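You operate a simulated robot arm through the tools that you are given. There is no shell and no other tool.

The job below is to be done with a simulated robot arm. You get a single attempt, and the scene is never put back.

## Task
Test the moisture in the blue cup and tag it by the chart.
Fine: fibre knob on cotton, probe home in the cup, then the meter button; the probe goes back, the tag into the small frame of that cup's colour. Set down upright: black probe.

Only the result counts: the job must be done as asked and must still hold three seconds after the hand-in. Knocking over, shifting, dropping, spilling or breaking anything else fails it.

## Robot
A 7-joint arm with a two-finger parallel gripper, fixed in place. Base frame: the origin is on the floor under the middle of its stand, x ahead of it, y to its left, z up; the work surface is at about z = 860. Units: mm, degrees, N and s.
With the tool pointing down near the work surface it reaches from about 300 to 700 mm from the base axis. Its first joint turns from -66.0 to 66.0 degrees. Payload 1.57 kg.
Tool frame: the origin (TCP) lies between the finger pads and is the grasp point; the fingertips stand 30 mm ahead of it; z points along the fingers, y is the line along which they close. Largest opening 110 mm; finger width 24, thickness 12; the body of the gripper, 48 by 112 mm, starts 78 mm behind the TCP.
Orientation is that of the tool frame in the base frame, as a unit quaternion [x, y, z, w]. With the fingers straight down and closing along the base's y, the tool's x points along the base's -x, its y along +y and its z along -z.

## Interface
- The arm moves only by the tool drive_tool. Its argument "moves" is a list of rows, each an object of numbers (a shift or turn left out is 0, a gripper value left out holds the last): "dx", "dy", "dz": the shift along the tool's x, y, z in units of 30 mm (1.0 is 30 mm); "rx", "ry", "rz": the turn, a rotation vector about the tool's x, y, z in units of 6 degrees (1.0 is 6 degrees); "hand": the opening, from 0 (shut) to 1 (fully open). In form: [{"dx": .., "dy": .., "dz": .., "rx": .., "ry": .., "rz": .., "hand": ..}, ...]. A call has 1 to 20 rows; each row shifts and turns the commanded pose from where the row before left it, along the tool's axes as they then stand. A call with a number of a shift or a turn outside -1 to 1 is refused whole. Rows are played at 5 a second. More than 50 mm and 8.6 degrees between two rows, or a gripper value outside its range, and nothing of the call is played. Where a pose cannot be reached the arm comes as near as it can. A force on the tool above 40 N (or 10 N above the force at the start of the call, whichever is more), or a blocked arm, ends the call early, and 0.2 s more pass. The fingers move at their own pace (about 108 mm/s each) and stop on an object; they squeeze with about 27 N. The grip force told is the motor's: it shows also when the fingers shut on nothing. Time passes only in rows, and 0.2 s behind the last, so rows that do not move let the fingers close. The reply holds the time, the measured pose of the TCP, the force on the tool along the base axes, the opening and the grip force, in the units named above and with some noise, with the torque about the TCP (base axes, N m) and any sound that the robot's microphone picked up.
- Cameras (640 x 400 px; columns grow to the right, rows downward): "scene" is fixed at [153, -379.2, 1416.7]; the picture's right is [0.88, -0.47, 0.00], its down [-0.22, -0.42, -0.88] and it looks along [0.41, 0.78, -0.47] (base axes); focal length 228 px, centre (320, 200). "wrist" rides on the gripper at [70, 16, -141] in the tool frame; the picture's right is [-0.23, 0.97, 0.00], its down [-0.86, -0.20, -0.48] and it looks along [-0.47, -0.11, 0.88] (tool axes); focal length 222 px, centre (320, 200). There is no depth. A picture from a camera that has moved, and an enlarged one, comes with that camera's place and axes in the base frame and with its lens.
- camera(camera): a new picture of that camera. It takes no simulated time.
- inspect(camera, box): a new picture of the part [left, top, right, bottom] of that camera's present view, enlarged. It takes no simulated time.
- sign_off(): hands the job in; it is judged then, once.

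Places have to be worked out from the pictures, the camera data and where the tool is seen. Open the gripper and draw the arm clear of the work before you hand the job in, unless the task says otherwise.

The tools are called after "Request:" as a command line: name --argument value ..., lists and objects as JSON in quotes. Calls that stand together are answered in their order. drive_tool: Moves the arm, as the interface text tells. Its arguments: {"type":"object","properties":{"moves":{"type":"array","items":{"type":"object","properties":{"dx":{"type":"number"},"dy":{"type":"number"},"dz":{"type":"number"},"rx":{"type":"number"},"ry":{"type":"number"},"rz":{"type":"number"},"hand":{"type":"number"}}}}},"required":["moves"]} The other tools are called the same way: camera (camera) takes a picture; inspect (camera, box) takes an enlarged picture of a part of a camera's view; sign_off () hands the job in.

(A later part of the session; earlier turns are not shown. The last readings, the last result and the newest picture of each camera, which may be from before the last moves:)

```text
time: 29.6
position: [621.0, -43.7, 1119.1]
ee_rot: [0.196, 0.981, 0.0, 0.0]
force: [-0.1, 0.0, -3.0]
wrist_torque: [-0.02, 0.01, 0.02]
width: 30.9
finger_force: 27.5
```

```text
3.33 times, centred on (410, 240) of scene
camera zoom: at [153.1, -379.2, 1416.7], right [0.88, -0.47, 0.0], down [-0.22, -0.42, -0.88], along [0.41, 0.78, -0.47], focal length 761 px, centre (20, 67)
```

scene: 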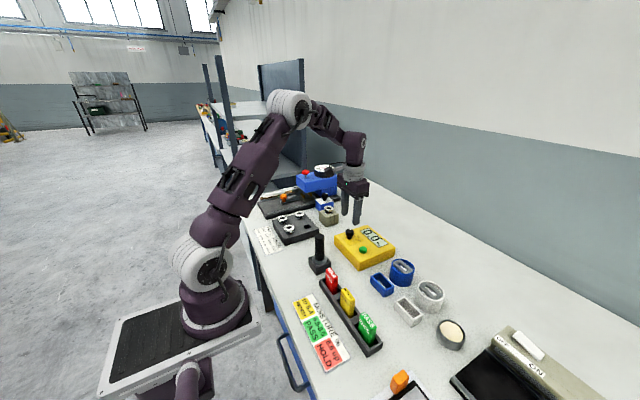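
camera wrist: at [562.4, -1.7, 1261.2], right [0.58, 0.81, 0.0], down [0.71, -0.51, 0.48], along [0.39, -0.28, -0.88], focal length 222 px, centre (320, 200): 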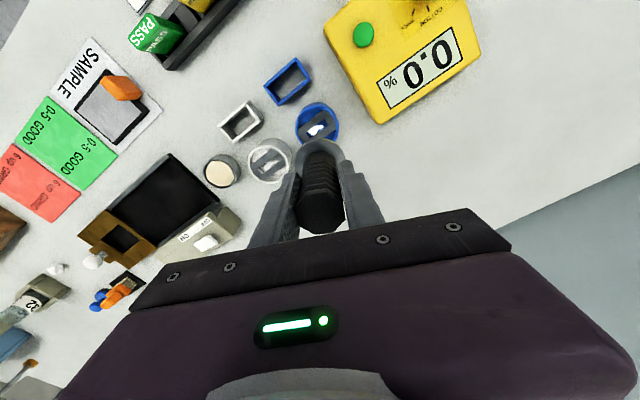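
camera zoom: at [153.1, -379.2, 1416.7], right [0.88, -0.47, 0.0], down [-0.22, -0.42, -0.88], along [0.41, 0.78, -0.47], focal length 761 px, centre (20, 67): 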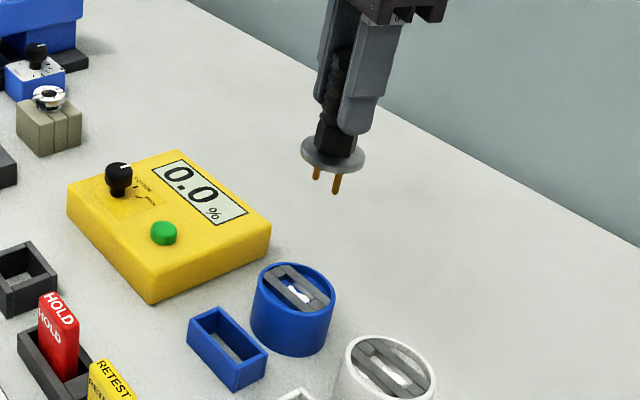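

The cup's slot is seen above the flange in the wrist view. I zoom in to measure slot centre, and on the pins in the scene view.

Request:
inspect --camera "wrist" --box '[280, 90, 360, 170]'

Request:
inspect --camera "scene" --box '[400, 222, 425, 242]'

Request:
inspect --camera "scene" --box '[384, 252, 420, 292]'

```text
5.00 times, centred on (320, 130) of wrist
camera zoom: at [562.4, -1.7, 1261.2], right [0.58, 0.81, 0.0], down [0.71, -0.51, 0.48], along [0.39, -0.28, -0.88], focal length 1111 px, centre (320, 550)
```

zoom: 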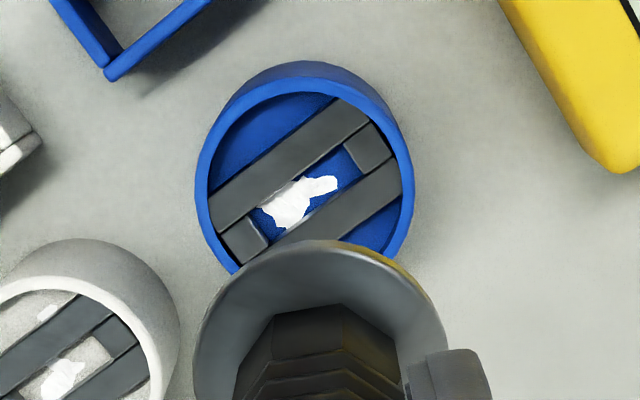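

```text
16.00 times, centred on (412, 232) of scene
camera zoom: at [153.1, -379.2, 1416.7], right [0.88, -0.47, 0.0], down [-0.22, -0.42, -0.88], along [0.41, 0.78, -0.47], focal length 3651 px, centre (-1160, -312)
```

zoom: 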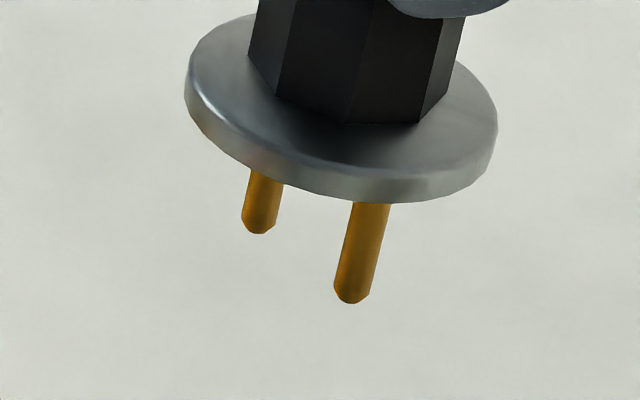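

```text
10.00 times, centred on (402, 272) of scene
camera zoom: at [153.1, -379.2, 1416.7], right [0.88, -0.47, 0.0], down [-0.22, -0.42, -0.88], along [0.41, 0.78, -0.47], focal length 2282 px, centre (-500, -520)
```

zoom: 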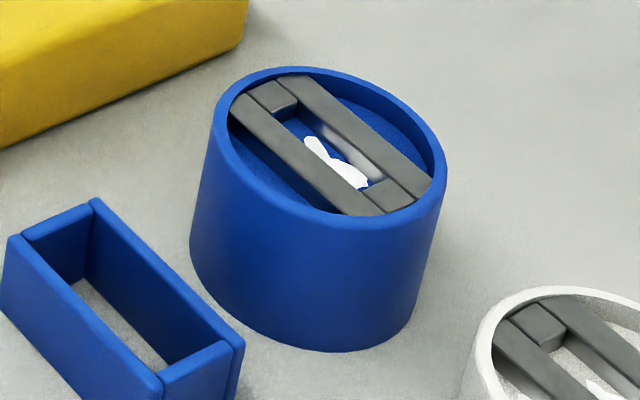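

Triangulation gives the slot centre at (614,-44), bar top z≈913; the pins' midpoint is at about (621.7,-42.7) with a ~3° twist. I shift (-7.3,-1) mm, untwist slightly, and lower to leave the tips ~12 mm above the slot.

Request:
drive_tool --moves '[{"dx": 0.212, "dy": -0.124}, {"rz": -0.4}, {"dz": 0.8}, {"dz": 0.8}, {"dz": 0.8}, {"dz": 0.6}, {"dz": 0.3}, {}, {}]'

Request:
inspect --camera "scene" --box '[384, 242, 420, 282]'

Request:
inspect --camera "wrist" --box '[270, 80, 370, 170]'

```text
time: 31.6
position: [613.6, -43.5, 1022.0]
ee_rot: [0.175, 0.985, -0.001, -0.001]
force: [0.7, 0.7, -1.7]
wrist_torque: [-0.01, 0.02, 0.0]
width: 30.9
finger_force: 27.5
```

```text
10.00 times, centred on (402, 262) of scene
camera zoom: at [153.1, -379.2, 1416.7], right [0.88, -0.47, 0.0], down [-0.22, -0.42, -0.88], along [0.41, 0.78, -0.47], focal length 2282 px, centre (-500, -420)
```

zoom: 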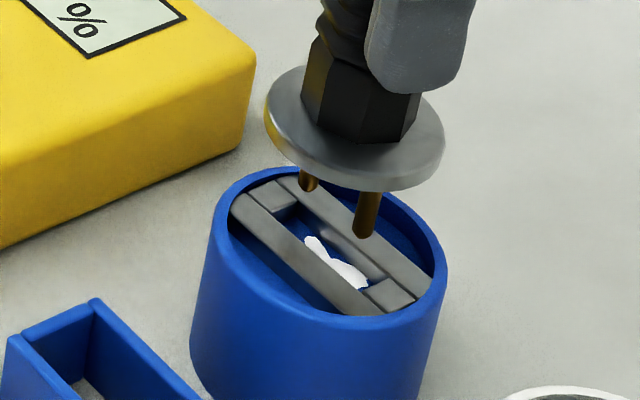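

```text
4.44 times, centred on (320, 125) of wrist
camera zoom: at [553.1, -4.2, 1162.7], right [0.55, 0.84, 0.0], down [0.73, -0.48, 0.48], along [0.4, -0.26, -0.88], focal length 987 px, centre (320, 533)
```

zoom: 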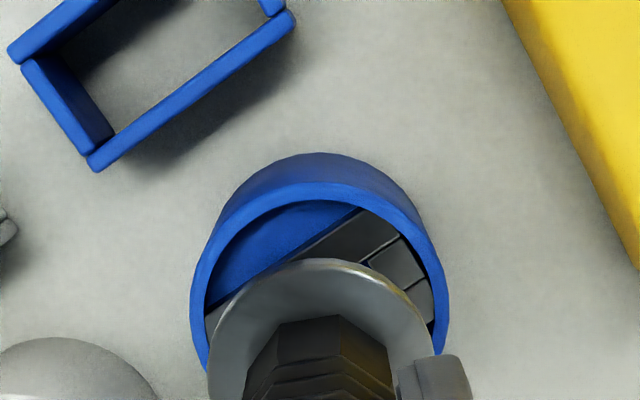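

Pins are at midpoint (613.7,-43.2), aligned with y, above the slot centre (614.3,-44.2). I make a tiny correction and lower the pins into the slot gently.

Request:
drive_tool --moves '[{"dx": -0.022, "dy": -0.02}, {"dz": 0.2}, {"dz": 0.2}, {"dz": 0.2}, {"dz": 0.2}, {}]'

Request:
inspect --camera "scene" --box '[384, 242, 420, 282]'

```text
time: 33.0
position: [614.0, -43.2, 997.1]
ee_rot: [0.174, 0.985, 0.0, 0.001]
force: [-0.9, -0.3, -1.1]
wrist_torque: [0.04, -0.01, 0.0]
width: 31.1
finger_force: 27.2
```

```text
10.00 times, centred on (402, 262) of scene
camera zoom: at [153.1, -379.2, 1416.7], right [0.88, -0.47, 0.0], down [-0.22, -0.42, -0.88], along [0.41, 0.78, -0.47], focal length 2282 px, centre (-500, -420)
```

zoom: 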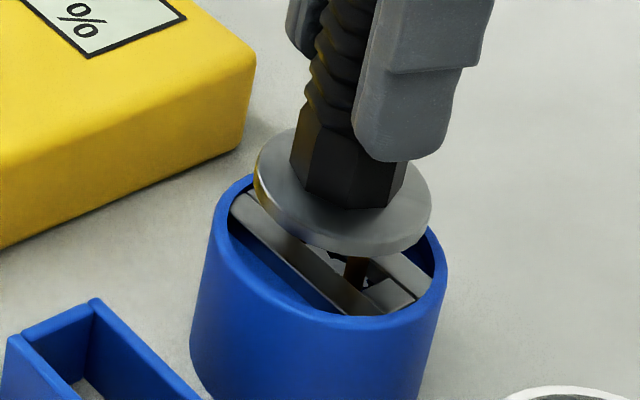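

Pins are in the slot with no contact force. I continue down in small steps towards flange contact.

Request:
drive_tool --moves '[{"dz": 0.12}, {"dz": 0.1}, {"dz": 0.08}, {}]'

```text
time: 34.0
position: [612.5, -45.0, 986.9]
ee_rot: [0.175, 0.985, 0.001, 0.0]
force: [0.3, 0.0, -2.8]
wrist_torque: [-0.04, -0.02, 0.03]
width: 30.7
finger_force: 26.8
```

Request:
inspect --camera "scene" --box '[384, 242, 420, 282]'

Request:
drive_tool --moves '[{"dz": 0.06}, {}, {"dz": 0.06}, {}]'

```text
10.00 times, centred on (402, 262) of scene
camera zoom: at [153.1, -379.2, 1416.7], right [0.88, -0.47, 0.0], down [-0.22, -0.42, -0.88], along [0.41, 0.78, -0.47], focal length 2282 px, centre (-500, -420)
```

zoom: 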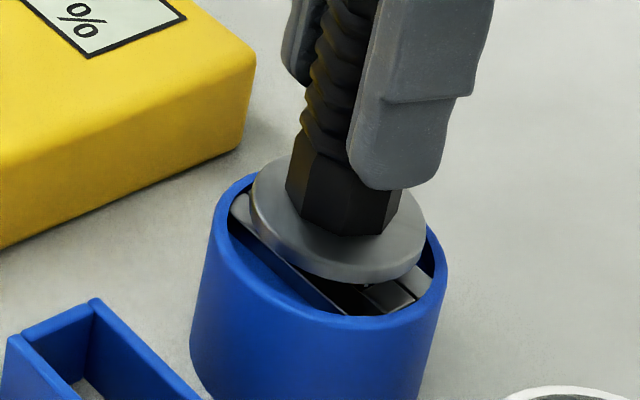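

```text
time: 35.0
position: [612.8, -45.7, 985.3]
ee_rot: [0.175, 0.985, 0.0, 0.0]
force: [0.0, -0.8, -0.6]
wrist_torque: [-0.01, -0.02, -0.06]
width: 30.8
finger_force: 26.9
```

Still no contact at z≈985. I keep lowering in ~1.5 mm steps watching the vertical force.

Request:
drive_tool --moves '[{"dz": 0.05}, {}, {"dz": 0.05}, {}]'

Request:
inspect --camera "scene" --box '[384, 242, 420, 282]'

```text
time: 36.0
position: [612.8, -44.3, 983.5]
ee_rot: [0.175, 0.985, 0.001, 0.001]
force: [0.3, -0.9, -1.8]
wrist_torque: [0.0, 0.0, 0.01]
width: 30.9
finger_force: 27.4
```

```text
10.00 times, centred on (402, 262) of scene
camera zoom: at [153.1, -379.2, 1416.7], right [0.88, -0.47, 0.0], down [-0.22, -0.42, -0.88], along [0.41, 0.78, -0.47], focal length 2282 px, centre (-500, -420)
```

zoom: 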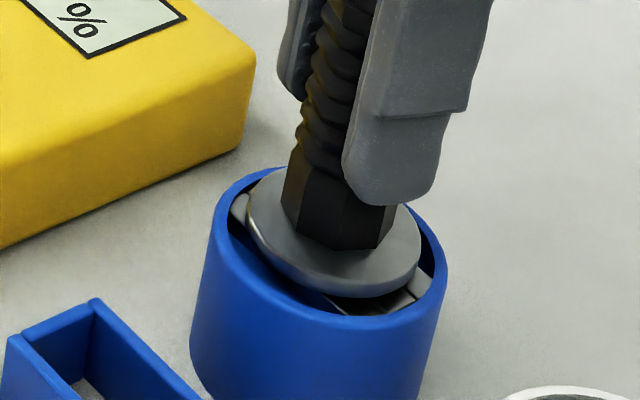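

The flange is close to the bars but not down yet. I continue with small steps.

Request:
drive_tool --moves '[{"dz": 0.06}, {}, {"dz": 0.06}, {}]'

```text
time: 37.0
position: [612.8, -45.3, 978.6]
ee_rot: [0.174, 0.985, 0.0, -0.001]
force: [-0.4, 0.4, -1.3]
wrist_torque: [0.03, 0.01, 0.02]
width: 30.6
finger_force: 26.7
```

Request:
inspect --camera "scene" --box '[384, 242, 420, 282]'

Request:
drive_tool --moves '[{"dz": 0.05}, {}]'

```text
10.00 times, centred on (402, 262) of scene
camera zoom: at [153.0, -379.2, 1416.7], right [0.88, -0.47, 0.0], down [-0.22, -0.42, -0.88], along [0.41, 0.78, -0.47], focal length 2282 px, centre (-500, -420)
```

zoom: 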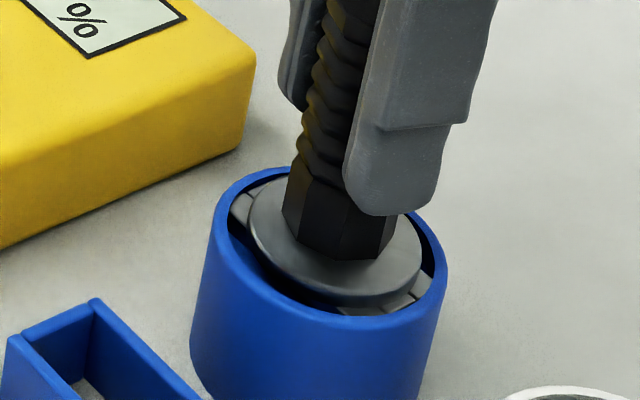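

```text
time: 37.6
position: [613.6, -45.6, 978.5]
ee_rot: [0.174, 0.985, 0.0, 0.002]
force: [-1.8, -2.5, 22.8]
wrist_torque: [-0.03, 0.12, 0.18]
width: 31.0
finger_force: 26.9
```

Contact at z≈978.5 with 23 N upward: the flange is seated. I check the view before releasing.

Request:
inspect --camera "scene" --box '[384, 242, 420, 282]'

Request:
inspect --camera "wrist" --box '[270, 80, 370, 170]'

```text
10.00 times, centred on (402, 262) of scene
camera zoom: at [152.5, -379.2, 1416.8], right [0.88, -0.47, 0.0], down [-0.22, -0.42, -0.88], along [0.41, 0.78, -0.47], focal length 2282 px, centre (-500, -420)
```

zoom: 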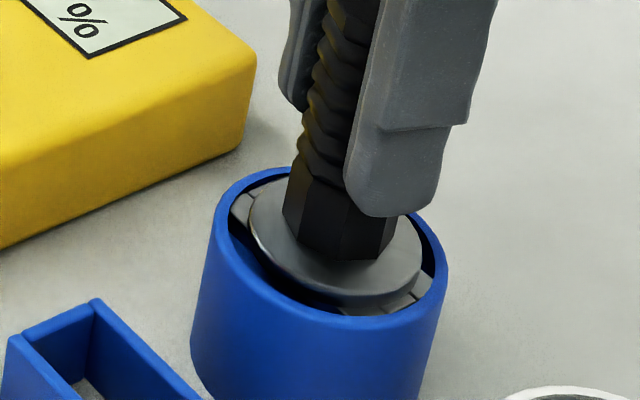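

```text
4.44 times, centred on (320, 125) of wrist
camera zoom: at [552.8, -5.8, 1118.5], right [0.55, 0.84, 0.0], down [0.73, -0.48, 0.48], along [0.4, -0.26, -0.88], focal length 987 px, centre (320, 533)
```

zoom: 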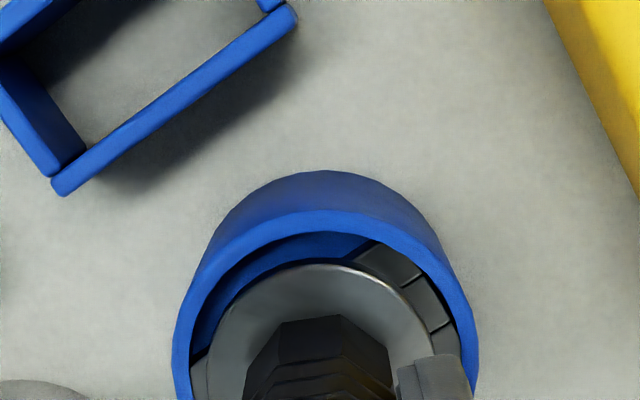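

The flange is seated flat on the bars inside the rim. I relieve the push, open the fingers and rise straight up clear of the handle.

Request:
drive_tool --moves '[{"dz": -0.03}, {}, {"hand": 0.35}, {"hand": 0.5}, {}, {"dz": -0.5}, {"dz": -0.9}, {"dz": -0.9}, {"dz": -0.9}, {}]'

Request:
inspect --camera "scene" --box '[370, 200, 440, 290]'

Request:
inspect --camera "wrist" --box '[260, 60, 400, 180]'

```text
time: 39.8
position: [613.5, -44.4, 1071.3]
ee_rot: [0.174, 0.985, -0.001, 0.0]
force: [-0.7, 0.1, 0.5]
wrist_torque: [0.01, 0.04, -0.03]
width: 54.9
finger_force: 0.1
```

```text
4.44 times, centred on (405, 245) of scene
camera zoom: at [153.0, -379.2, 1416.7], right [0.88, -0.47, 0.0], down [-0.22, -0.42, -0.88], along [0.41, 0.78, -0.47], focal length 1014 px, centre (-58, 0)
```

zoom: 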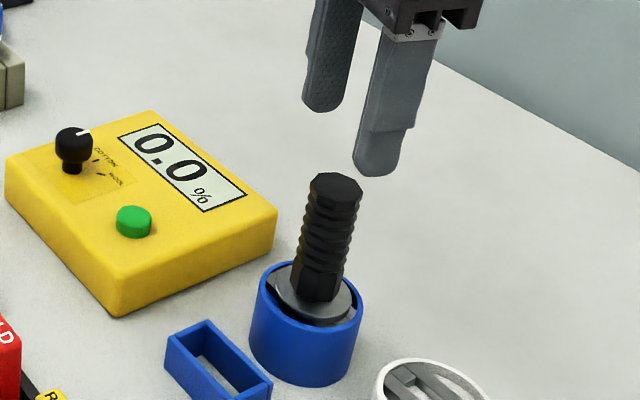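

```text
3.33 times, centred on (330, 120) of wrist
camera zoom: at [553.2, -5.0, 1212.1], right [0.55, 0.84, 0.0], down [0.73, -0.48, 0.48], along [0.4, -0.26, -0.88], focal length 740 px, centre (287, 467)
```

zoom: 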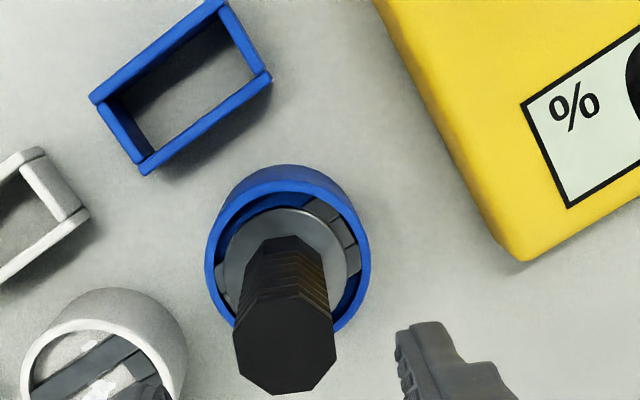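

The probe stands home in the cup. I rotate back, close the fingers and move over the green button at about (552,74.5), top z≈919.

Request:
drive_tool --moves '[{"dz": -0.5}, {"rz": -0.84}, {"rz": -0.84}, {"rz": -0.84}, {"rz": -0.84}, {"dx": 0.51, "dy": 0.99, "hand": 0.0}, {"dx": 0.51, "dy": 0.99}, {"dx": 0.51, "dy": 0.99}, {"dx": 0.51, "dy": 0.99}, {"dz": 0.9}, {"dz": 0.9}, {"dz": 0.9}, {"dz": 0.9}, {}]'

Request:
camera --camera "wrist"

Request:
inspect --camera "scene" --box '[320, 200, 420, 290]'

```text
time: 42.8
position: [549.6, 72.7, 980.7]
ee_rot: [-0.001, 1.0, 0.0, 0.001]
force: [0.0, 0.2, 0.3]
wrist_torque: [0.02, -0.03, 0.01]
width: 0.0
finger_force: 21.3
```

```text
taken
camera wrist: at [479.9, 89.4, 1122.3], right [0.23, 0.97, 0.0], down [0.86, -0.2, 0.48], along [0.47, -0.11, -0.88], focal length 222 px, centre (320, 200)
```

wrist: 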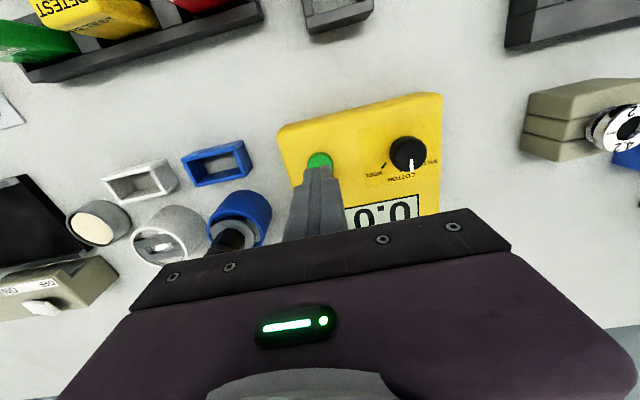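

```text
4.44 times, centred on (370, 245) of scene
camera zoom: at [153.0, -379.2, 1416.7], right [0.88, -0.47, 0.0], down [-0.22, -0.42, -0.88], along [0.41, 0.78, -0.47], focal length 1014 px, centre (98, 0)
```

zoom: 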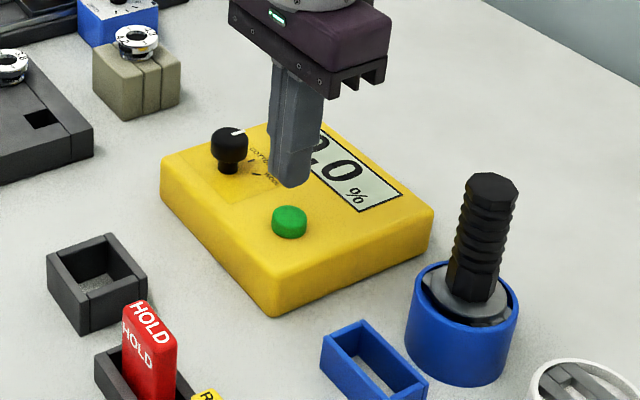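

Fingertips are ~32 mm above the button, laterally within 2 mm. I adjust and descend close, then press in small steps.

Request:
drive_tool --moves '[{"dx": -0.06, "dy": 0.04, "dz": 0.4}, {"dz": 0.4}, {"dz": 0.12}, {"dz": 0.1}, {}]'

```text
time: 44.0
position: [552.2, 73.7, 951.1]
ee_rot: [0.0, 1.0, -0.001, 0.0]
force: [1.0, 0.1, 0.7]
wrist_torque: [-0.01, -0.01, 0.02]
width: 0.0
finger_force: 20.9
```

Tips are at z≈921, just over the button, with no contact. I press down in 1.5 mm steps.

Request:
drive_tool --moves '[{"dz": 0.06}, {"dz": 0.06}, {"dz": 0.05}, {}]'

Request:
inspect --camera "scene" --box '[340, 215, 400, 265]'

```text
time: 45.0
position: [553.8, 73.5, 946.0]
ee_rot: [-0.001, 1.0, 0.001, 0.0]
force: [-1.0, 0.6, 1.6]
wrist_torque: [0.01, 0.02, -0.01]
width: 0.3
finger_force: 22.1
```

```text
8.00 times, centred on (370, 240) of scene
camera zoom: at [153.0, -379.2, 1416.7], right [0.88, -0.47, 0.0], down [-0.22, -0.42, -0.88], along [0.41, 0.78, -0.47], focal length 1825 px, centre (-80, -120)
```

zoom: 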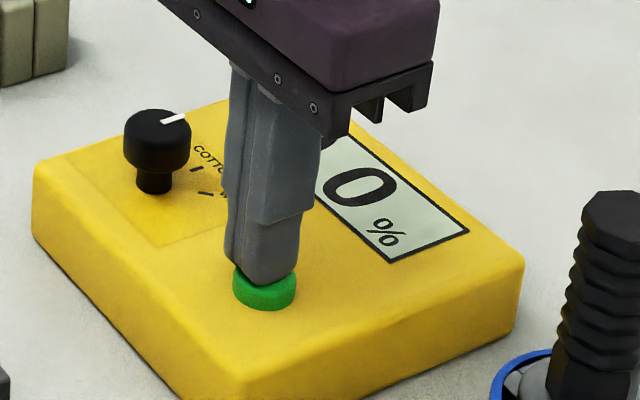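

Tips are touching or just reaching the button top; force still small. I continue pressing in small steps.

Request:
drive_tool --moves '[{"dz": 0.05}, {"dz": 0.05}, {}]'

```text
time: 45.8
position: [553.6, 75.8, 942.4]
ee_rot: [-0.001, 1.0, 0.0, 0.001]
force: [-6.0, -0.2, 23.9]
wrist_torque: [-0.01, 0.23, -0.12]
width: 0.0
finger_force: 21.1
heard: click
```

A click was heard with about 24 N on the button. I rise and read the display.

Request:
drive_tool --moves '[{"dz": -0.3}, {"dz": -0.8}, {"dz": -0.9}, {"dz": -0.9}, {"dz": -0.9}, {"dz": -0.5}, {}]'

Request:
inspect --camera "scene" --box '[325, 215, 405, 275]'

Request:
inspect --camera "scene" --box '[290, 290, 350, 375]'

```text
time: 47.4
position: [552.9, 72.9, 1071.2]
ee_rot: [0.001, 1.0, 0.0, 0.0]
force: [0.2, -0.3, 0.4]
wrist_torque: [-0.04, -0.02, 0.04]
width: 0.0
finger_force: 20.9
```

```text
6.67 times, centred on (365, 245) of scene
camera zoom: at [153.0, -379.2, 1416.7], right [0.88, -0.47, 0.0], down [-0.22, -0.42, -0.88], along [0.41, 0.78, -0.47], focal length 1521 px, centre (20, -100)
```

zoom: 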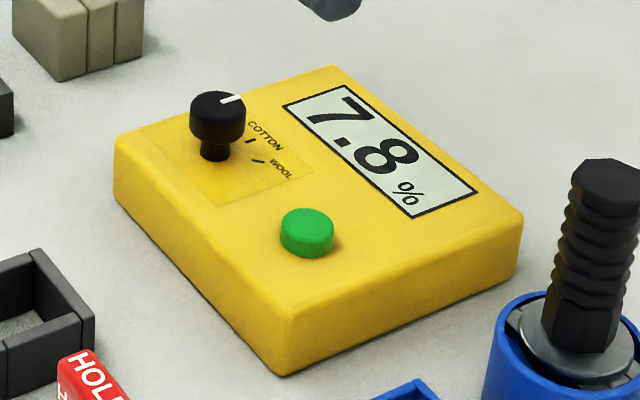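

```text
4.71 times, centred on (320, 332) of scene
camera zoom: at [153.0, -379.2, 1416.7], right [0.88, -0.47, 0.0], down [-0.22, -0.42, -0.88], along [0.41, 0.78, -0.47], focal length 1074 px, centre (320, -424)
```

zoom: 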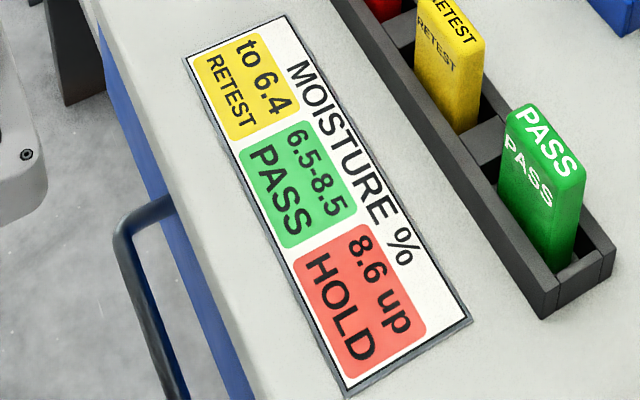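

The display reads 7.8 % → chart says 6.5–8.5 = PASS (green tag). Now I go back above the probe with the same rotation to pick it up.

Request:
drive_tool --moves '[{"dz": -0.5}, {"dx": -0.505, "dy": -0.98}, {"dx": -0.505, "dy": -0.98}, {"dx": -0.505, "dy": -0.98}, {"dx": -0.505, "dy": -0.98, "hand": 0.5}, {"rz": 0.84}, {"rz": 0.84}, {"rz": 0.84}, {"rz": 0.84}, {}, {}]'

Request:
inspect --camera "wrist" --box '[260, 60, 400, 180]'

Request:
inspect --camera "scene" --box '[370, 200, 440, 290]'

```text
time: 49.8
position: [614.4, -42.2, 1086.1]
ee_rot: [0.174, 0.985, 0.0, 0.0]
force: [0.4, -0.4, -0.8]
wrist_torque: [-0.04, 0.01, -0.01]
width: 55.0
finger_force: 0.0
```

```text
3.33 times, centred on (330, 120) of wrist
camera zoom: at [554.3, -3.3, 1227.2], right [0.55, 0.84, 0.0], down [0.73, -0.48, 0.48], along [0.4, -0.26, -0.88], focal length 740 px, centre (287, 467)
```

zoom: 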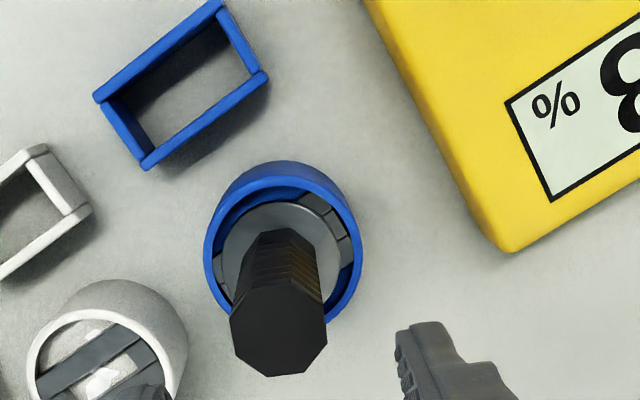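

```text
4.44 times, centred on (405, 245) of scene
camera zoom: at [153.0, -379.2, 1416.7], right [0.88, -0.47, 0.0], down [-0.22, -0.42, -0.88], along [0.41, 0.78, -0.47], focal length 1014 px, centre (-58, 0)
```

zoom: 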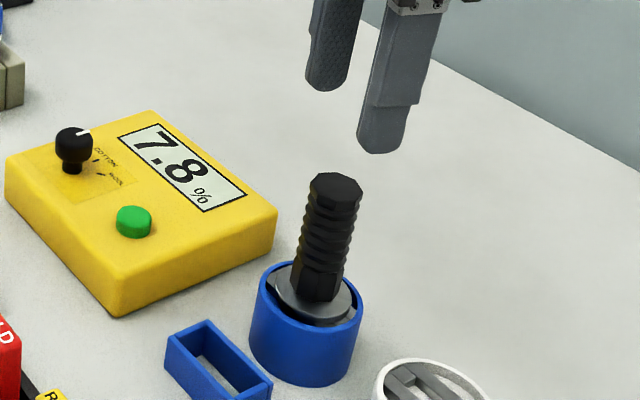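

The probe's axis reads (612.8,-44.6); I correct ~2.4 mm, descend to z≈980 and grip the handle.

Request:
drive_tool --moves '[{"dx": 0.006, "dy": -0.08}, {"dz": 0.9}, {"dz": 0.9}, {"dz": 0.9}, {"dz": 0.83}, {}, {"hand": 0.0}, {}, {}, {}]'

Request:
inspect --camera "scene" --box '[380, 225, 430, 290]'

```text
time: 52.0
position: [612.3, -44.6, 980.8]
ee_rot: [0.174, 0.985, 0.0, 0.0]
force: [0.7, 0.1, -0.3]
wrist_torque: [0.02, 0.01, 0.0]
width: 30.7
finger_force: 26.8
```

```text
6.15 times, centred on (405, 258) of scene
camera zoom: at [153.1, -379.2, 1416.7], right [0.88, -0.47, 0.0], down [-0.22, -0.42, -0.88], along [0.41, 0.78, -0.47], focal length 1404 px, centre (-203, -154)
```

zoom: 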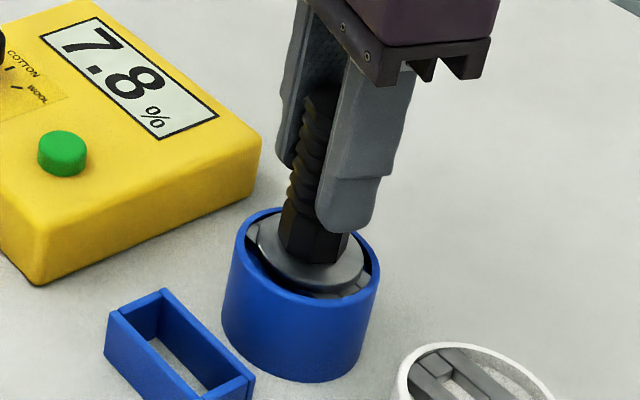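

Gripped again with negligible load. I lift straight up slowly out of the cup.

Request:
drive_tool --moves '[{"dz": -0.15}, {"dz": -0.25}, {"dz": -0.4}, {"dz": -0.5}, {"dz": -0.7}, {"dz": -0.7}, {"dz": -0.7}, {}]'

Request:
inspect --camera "scene" --box '[370, 200, 440, 300]'

```text
time: 53.8
position: [614.3, -45.1, 1081.7]
ee_rot: [0.175, 0.985, 0.0, 0.0]
force: [0.1, -0.7, -2.0]
wrist_torque: [0.0, -0.03, 0.02]
width: 30.6
finger_force: 26.8
```

```text
4.00 times, centred on (405, 250) of scene
camera zoom: at [153.1, -379.2, 1416.7], right [0.88, -0.47, 0.0], down [-0.22, -0.42, -0.88], along [0.41, 0.78, -0.47], focal length 913 px, centre (-20, 0)
```

zoom: 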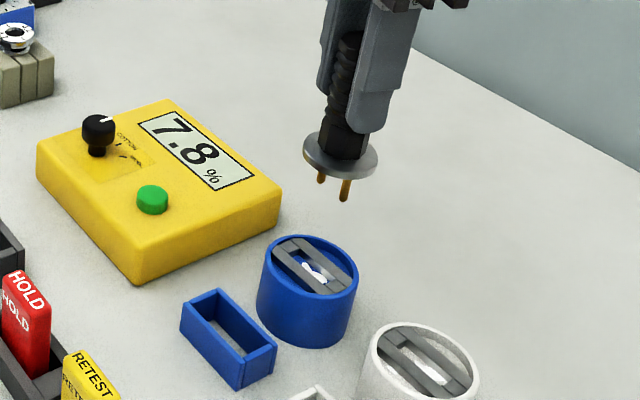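

The cup stayed put. I carry the probe back over its stand at (414,116.5).

Request:
drive_tool --moves '[{"dx": 0.45, "dy": 0.153}, {"dx": 0.9, "dy": 0.306}, {"dx": 0.9, "dy": 0.306}, {"dx": 0.9, "dy": 0.306}, {"dx": 0.9, "dy": 0.306}, {"dx": 0.9, "dy": 0.306}, {"dx": 0.9, "dy": 0.306}, {"dx": 0.9, "dy": 0.306}, {"dx": 0.9, "dy": 0.306}, {"dx": 0.45, "dy": 0.152}, {}, {}]'

Request:
inspect --camera "wrist" --box '[260, 60, 380, 170]'

Request:
inspect --camera "scene" --box '[295, 215, 345, 285]'

```text
time: 56.4
position: [412.5, 116.3, 1083.5]
ee_rot: [0.174, 0.985, 0.0, 0.0]
force: [-0.1, -0.1, -1.5]
wrist_torque: [-0.01, 0.01, -0.02]
width: 30.6
finger_force: 27.0
```

```text
3.64 times, centred on (320, 115) of wrist
camera zoom: at [352.6, 155.2, 1224.7], right [0.55, 0.84, 0.0], down [0.73, -0.48, 0.48], along [0.4, -0.26, -0.88], focal length 808 px, centre (320, 509)
```

zoom: 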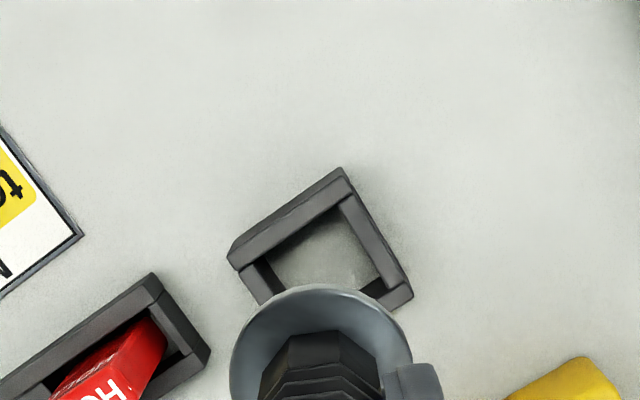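

```text
5.71 times, centred on (320, 250) of scene
camera zoom: at [153.0, -379.2, 1416.7], right [0.88, -0.47, 0.0], down [-0.22, -0.42, -0.88], along [0.41, 0.78, -0.47], focal length 1304 px, centre (320, -86)
```

zoom: 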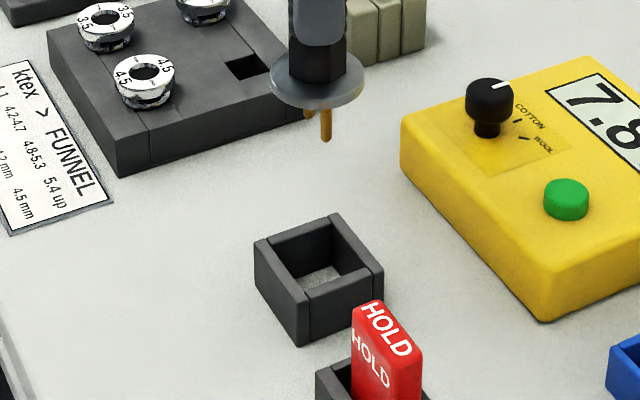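

Over the stand. I nudge +1 mm in x and descend until the pins are about 15 mm above the rim, then check alignment.

Request:
drive_tool --moves '[{"dx": -0.031, "dy": 0.011, "dz": 0.5}, {"dz": 0.8}, {"dz": 0.8}, {"dz": 0.6}, {}, {}]'

Request:
inspect --camera "scene" --box '[300, 230, 340, 280]'

Request:
inspect --camera "wrist" --box '[260, 60, 380, 170]'

```text
time: 57.8
position: [414.3, 115.7, 999.6]
ee_rot: [0.174, 0.985, 0.001, 0.0]
force: [-0.2, -0.1, -2.2]
wrist_torque: [0.0, 0.01, 0.01]
width: 30.9
finger_force: 26.5
```

```text
8.00 times, centred on (320, 255) of scene
camera zoom: at [153.0, -379.2, 1416.7], right [0.88, -0.47, 0.0], down [-0.22, -0.42, -0.88], along [0.41, 0.78, -0.47], focal length 1825 px, centre (320, -240)
```

zoom: 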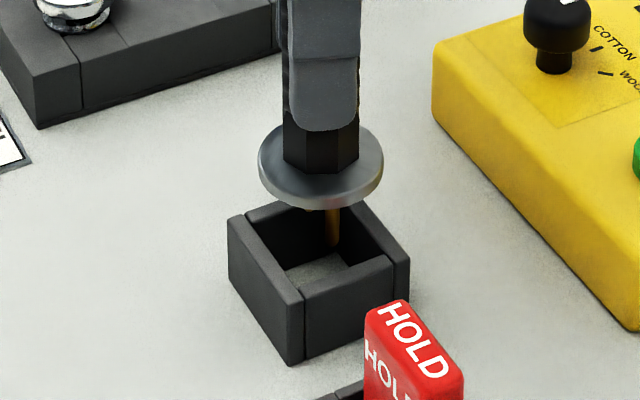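

```text
3.64 times, centred on (320, 115) of wrist
camera zoom: at [354.0, 154.4, 1141.4], right [0.55, 0.84, 0.0], down [0.73, -0.48, 0.48], along [0.4, -0.26, -0.88], focal length 808 px, centre (320, 509)
```

zoom: 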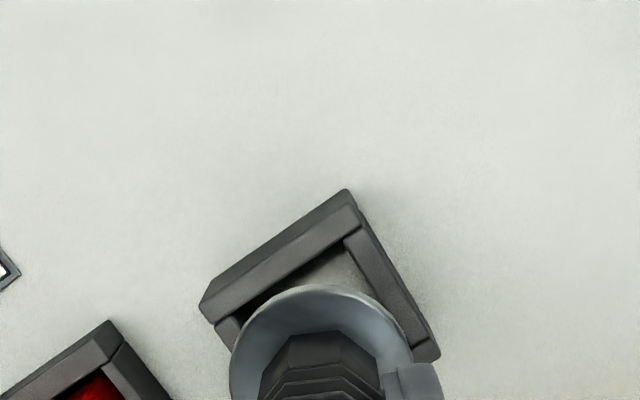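

Pins (tips z≈903) are centred over the hollow (stand centre 415,115.6, rim z≈895). I lower until the flange is almost at the rim.

Request:
drive_tool --moves '[{"dz": 0.3}, {"dz": 0.3}, {"dz": 0.25}, {"dz": 0.15}, {}]'

Request:
inspect --camera "scene" --box '[300, 230, 340, 280]'

```text
time: 59.0
position: [414.8, 115.6, 971.1]
ee_rot: [0.175, 0.985, 0.001, 0.0]
force: [0.1, 0.1, -1.6]
wrist_torque: [0.0, -0.01, -0.03]
width: 30.2
finger_force: 27.8
```

```text
8.00 times, centred on (320, 255) of scene
camera zoom: at [153.0, -379.2, 1416.7], right [0.88, -0.47, 0.0], down [-0.22, -0.42, -0.88], along [0.41, 0.78, -0.47], focal length 1825 px, centre (320, -240)
```

zoom: 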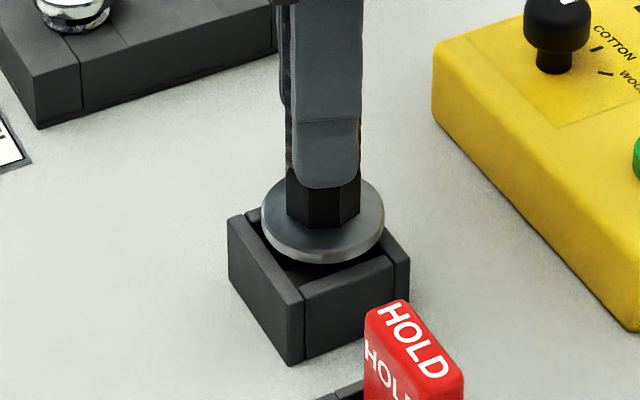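

The flange is just above the rim. I lower in 1.5–2 mm steps until contact shows in the vertical force.

Request:
drive_tool --moves '[{"dz": 0.08}, {"dz": 0.07}, {"dz": 0.05}, {}]'

```text
time: 60.0
position: [415.4, 115.6, 964.3]
ee_rot: [0.175, 0.985, 0.0, 0.0]
force: [0.1, 0.1, -1.1]
wrist_torque: [-0.02, -0.02, 0.02]
width: 30.6
finger_force: 27.0
```

Request:
drive_tool --moves '[{"dz": 0.04}, {}, {"dz": 0.04}, {}]'

Request:
inspect --camera "scene" --box '[300, 230, 340, 280]'

```text
time: 61.0
position: [414.2, 116.0, 963.1]
ee_rot: [0.175, 0.985, 0.001, 0.001]
force: [0.2, -2.2, 17.2]
wrist_torque: [-0.15, 0.2, 0.14]
width: 30.9
finger_force: 26.9
```

```text
8.00 times, centred on (320, 255) of scene
camera zoom: at [152.8, -379.3, 1416.7], right [0.88, -0.47, 0.0], down [-0.22, -0.42, -0.88], along [0.41, 0.78, -0.47], focal length 1825 px, centre (320, -240)
```

zoom: 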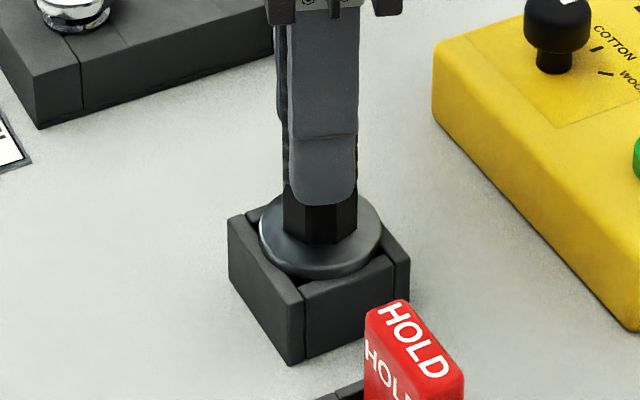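

Seated (17 N up at z≈963). I relieve, open, and rise straight up.

Request:
drive_tool --moves '[{"dz": -0.025}, {}, {"hand": 0.35}, {"hand": 0.5}, {}, {"dz": -0.5}, {"dz": -0.9}, {"dz": -0.9}, {"dz": -0.9}, {"dz": -0.9}, {}]'

Request:
inspect --camera "scene" --box '[290, 220, 350, 290]'

Request:
camera --camera "wrist"

```text
time: 63.4
position: [414.3, 115.7, 1089.1]
ee_rot: [0.174, 0.985, 0.0, 0.0]
force: [1.0, 0.1, -0.6]
wrist_torque: [0.02, -0.01, 0.01]
width: 54.9
finger_force: 0.1
```

```text
5.71 times, centred on (320, 255) of scene
camera zoom: at [153.0, -379.2, 1416.7], right [0.88, -0.47, 0.0], down [-0.22, -0.42, -0.88], along [0.41, 0.78, -0.47], focal length 1304 px, centre (320, -114)
```

zoom: 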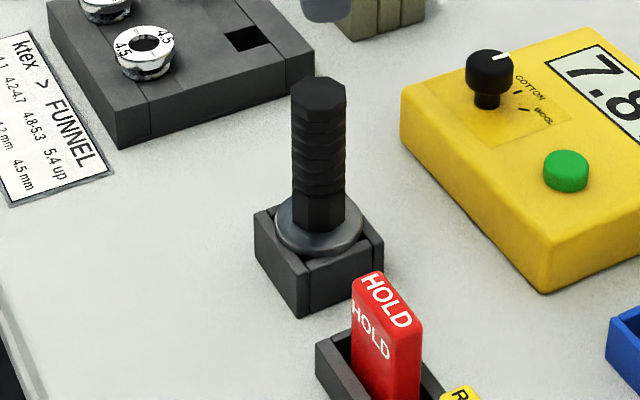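

```text
taken
camera wrist: at [354.5, 155.6, 1228.7], right [0.55, 0.84, 0.0], down [0.73, -0.48, 0.48], along [0.4, -0.26, -0.88], focal length 222 px, centre (320, 200)
```

wrist: 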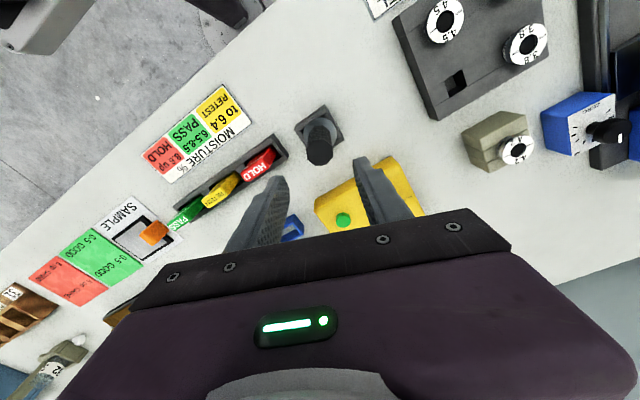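

The probe stands upright in its stand. Now I rotate back and go to a view pose for the green PASS tag.

Request:
drive_tool --moves '[{"rz": -0.84, "dz": -0.5}, {"rz": -0.84, "dz": -0.5}, {"rz": -0.84}, {"rz": -0.84}, {"dx": 0.28, "dy": -1.0}, {"dx": 0.28, "dy": -1.0}, {"dx": 0.28, "dy": -1.0}, {"dx": 0.28, "dy": -1.0}, {"dx": 0.28, "dy": -1.0}, {"dx": 0.28, "dy": -1.0}, {"dx": 0.28, "dy": -1.0}, {"dx": 0.28, "dy": -1.0}, {}]'

Request:
camera --camera "wrist"

Request:
inspect --camera "scene" --box '[340, 300, 400, 360]'

```text
time: 66.2
position: [348.7, -122.8, 1115.8]
ee_rot: [-0.001, 1.0, 0.0, 0.0]
force: [-0.1, -0.7, -0.4]
wrist_torque: [0.01, 0.01, -0.04]
width: 54.7
finger_force: 0.2
```

```text
taken
camera wrist: at [278.8, -106.3, 1255.9], right [0.23, 0.97, 0.0], down [0.86, -0.2, 0.48], along [0.47, -0.11, -0.88], focal length 222 px, centre (320, 200)
```

wrist: 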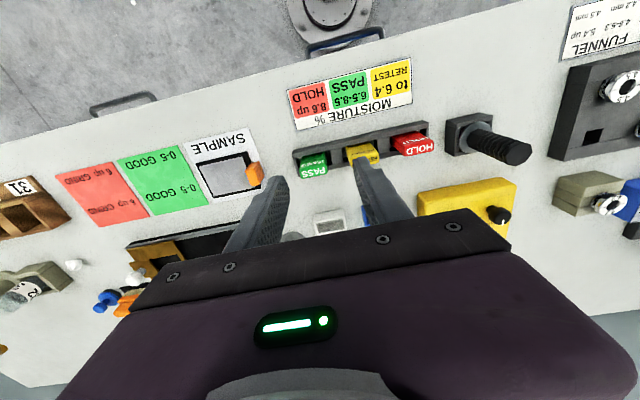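

```text
6.67 times, centred on (370, 330) of scene
camera zoom: at [153.0, -379.2, 1416.7], right [0.88, -0.47, 0.0], down [-0.22, -0.42, -0.88], along [0.41, 0.78, -0.47], focal length 1521 px, centre (-13, -667)
```

zoom: 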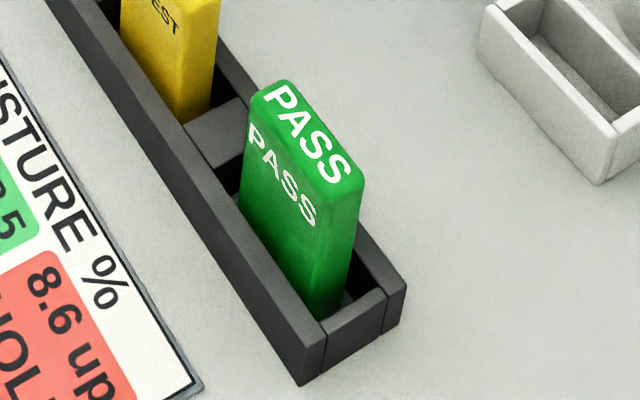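

Request:
inspect --camera "wrist" --box '[285, 120, 385, 190]'

Request:
inspect --camera "wrist" --box '[290, 140, 340, 190]'

```text
5.71 times, centred on (335, 155) of wrist
camera zoom: at [278.8, -106.3, 1255.9], right [0.23, 0.97, 0.0], down [0.86, -0.2, 0.48], along [0.47, -0.11, -0.88], focal length 1269 px, centre (234, 457)
```

zoom: 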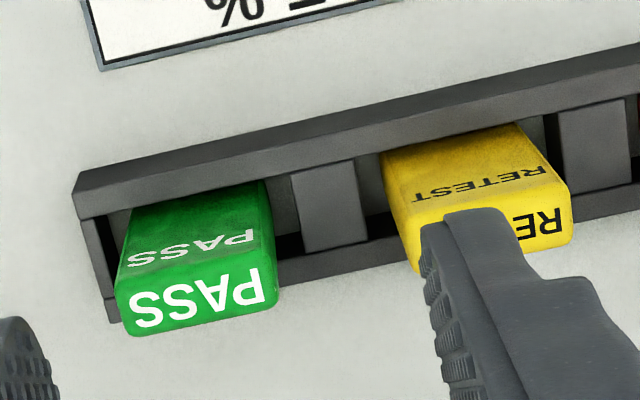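

```text
8.00 times, centred on (315, 165) of wrist
camera zoom: at [278.8, -106.3, 1255.9], right [0.23, 0.97, 0.0], down [0.86, -0.2, 0.48], along [0.47, -0.11, -0.88], focal length 1777 px, centre (360, 480)
```

zoom: 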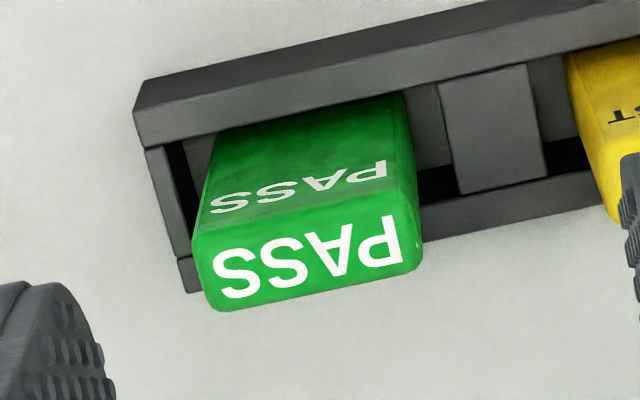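

The tag's top centre is about (398,-143.7,937), 42 mm wide along y and ~15 thick; rack top is ~895. I move above it with ~62 mm opening.

Request:
drive_tool --moves '[{"dx": -0.411, "dy": -0.174, "dz": 0.9, "hand": 0.57}, {"dx": -0.411, "dy": -0.174, "dz": 0.9}, {"dx": -0.411, "dy": -0.174, "dz": 0.9}, {"dx": -0.411, "dy": -0.174, "dz": 0.9}, {}, {}]'

Request:
inspect --camera "wrist" --box '[250, 90, 390, 200]'

Request:
inspect --camera "scene" --box '[330, 270, 410, 360]'

```text
time: 67.6
position: [395.1, -145.8, 1007.5]
ee_rot: [-0.001, 1.0, -0.001, 0.0]
force: [-0.9, 0.1, -0.9]
wrist_torque: [0.01, 0.02, 0.01]
width: 62.6
finger_force: 0.0
```

```text
3.64 times, centred on (320, 145) of wrist
camera zoom: at [326.7, -128.8, 1147.8], right [0.23, 0.97, 0.0], down [0.86, -0.2, 0.48], along [0.47, -0.11, -0.88], focal length 808 px, centre (320, 400)
```

zoom: 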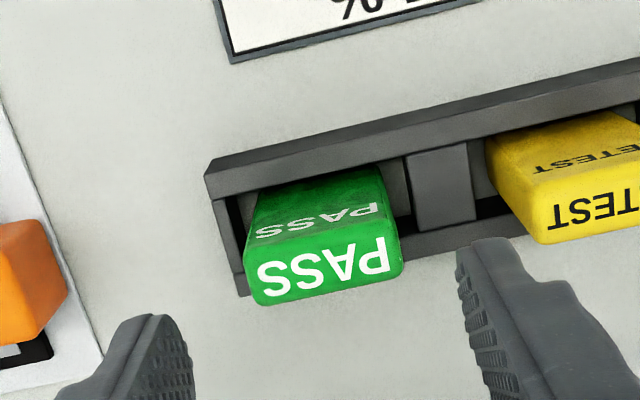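

```text
4.44 times, centred on (370, 315) of scene
camera zoom: at [153.0, -379.2, 1416.7], right [0.88, -0.47, 0.0], down [-0.22, -0.42, -0.88], along [0.41, 0.78, -0.47], focal length 1014 px, centre (98, -311)
```

zoom: 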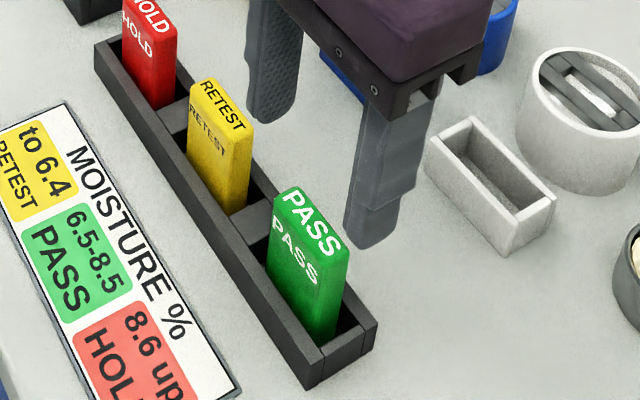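

Tag centre reads (398.5,-143.8); camera position says TCP is (396.7,-144.8). I correct and descend in stages, checking tip clearance from the rack.

Request:
drive_tool --moves '[{"dx": -0.06, "dy": 0.033, "dz": 0.7}, {"dz": 0.7}, {"dz": 0.6}, {}, {}]'

Request:
inspect --camera "scene" --box '[330, 280, 410, 360]'

Request:
inspect --camera "wrist" --box '[250, 90, 390, 200]'

```text
time: 68.8
position: [397.2, -144.2, 947.7]
ee_rot: [-0.001, 1.0, 0.001, 0.0]
force: [-0.6, 0.5, -0.5]
wrist_torque: [0.02, 0.01, 0.01]
width: 62.8
finger_force: 0.2
```

```text
5.00 times, centred on (370, 320) of scene
camera zoom: at [153.0, -379.2, 1416.7], right [0.88, -0.47, 0.0], down [-0.22, -0.42, -0.88], along [0.41, 0.78, -0.47], focal length 1141 px, centre (70, -400)
```

zoom: 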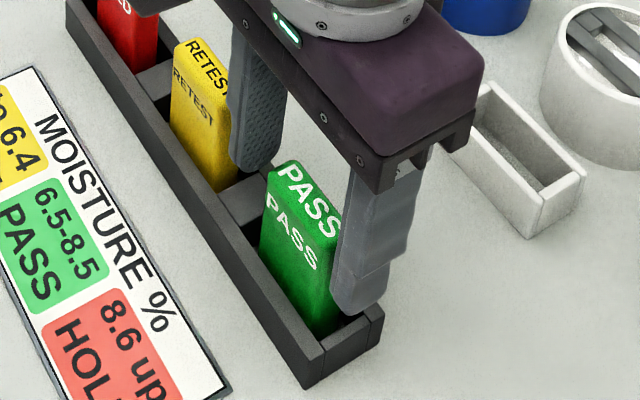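

```text
3.64 times, centred on (320, 145) of wrist
camera zoom: at [327.5, -127.8, 1088.2], right [0.23, 0.97, 0.0], down [0.86, -0.2, 0.48], along [0.47, -0.11, -0.88], focal length 808 px, centre (320, 400)
```

zoom: 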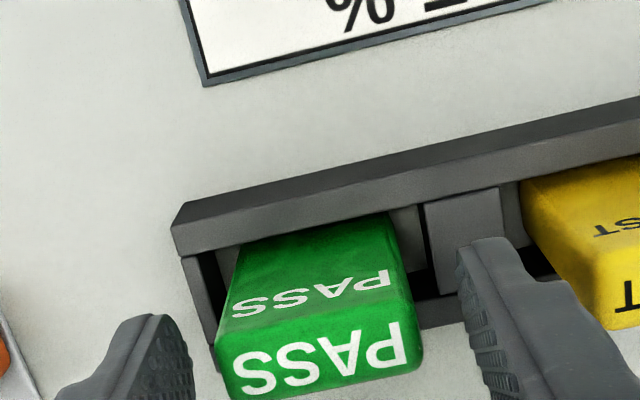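

Fingers straddle the tag with clearance to the yellow one. I go 9 mm lower (tips ≈ 908, above the rack) and close.

Request:
drive_tool --moves '[{"dx": -0.03, "dz": 0.3}, {}, {"hand": 0.45}, {"hand": 0.0}, {}, {}, {}]'

Request:
inspect --camera "scene" --box '[330, 280, 410, 360]'

Request:
inspect --camera "wrist" --box '[250, 90, 390, 200]'

```text
time: 70.4
position: [398.5, -144.3, 939.7]
ee_rot: [-0.001, 1.0, 0.0, 0.0]
force: [0.2, 0.3, 1.0]
wrist_torque: [-0.04, -0.01, 0.02]
width: 43.2
finger_force: 26.8
```

```text
5.00 times, centred on (370, 320) of scene
camera zoom: at [153.0, -379.2, 1416.7], right [0.88, -0.47, 0.0], down [-0.22, -0.42, -0.88], along [0.41, 0.78, -0.47], focal length 1141 px, centre (70, -400)
```

zoom: 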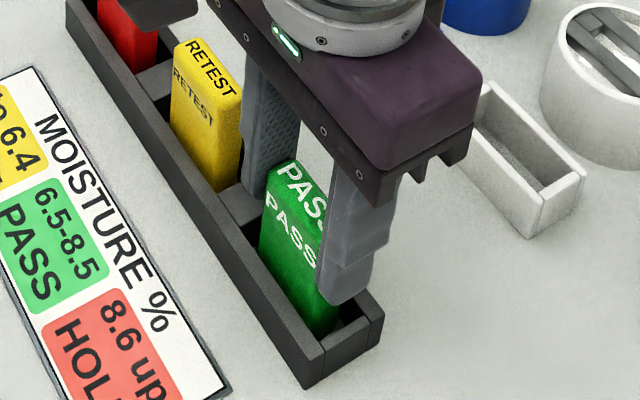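

```text
3.64 times, centred on (320, 145) of wrist
camera zoom: at [328.4, -128.0, 1080.1], right [0.23, 0.97, 0.0], down [0.86, -0.2, 0.48], along [0.47, -0.11, -0.88], focal length 808 px, centre (320, 400)
```

zoom: 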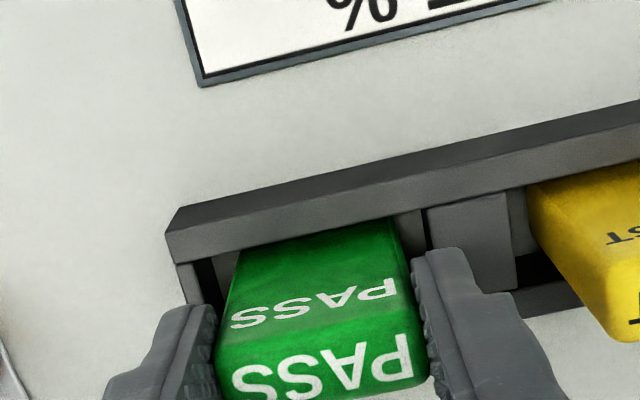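

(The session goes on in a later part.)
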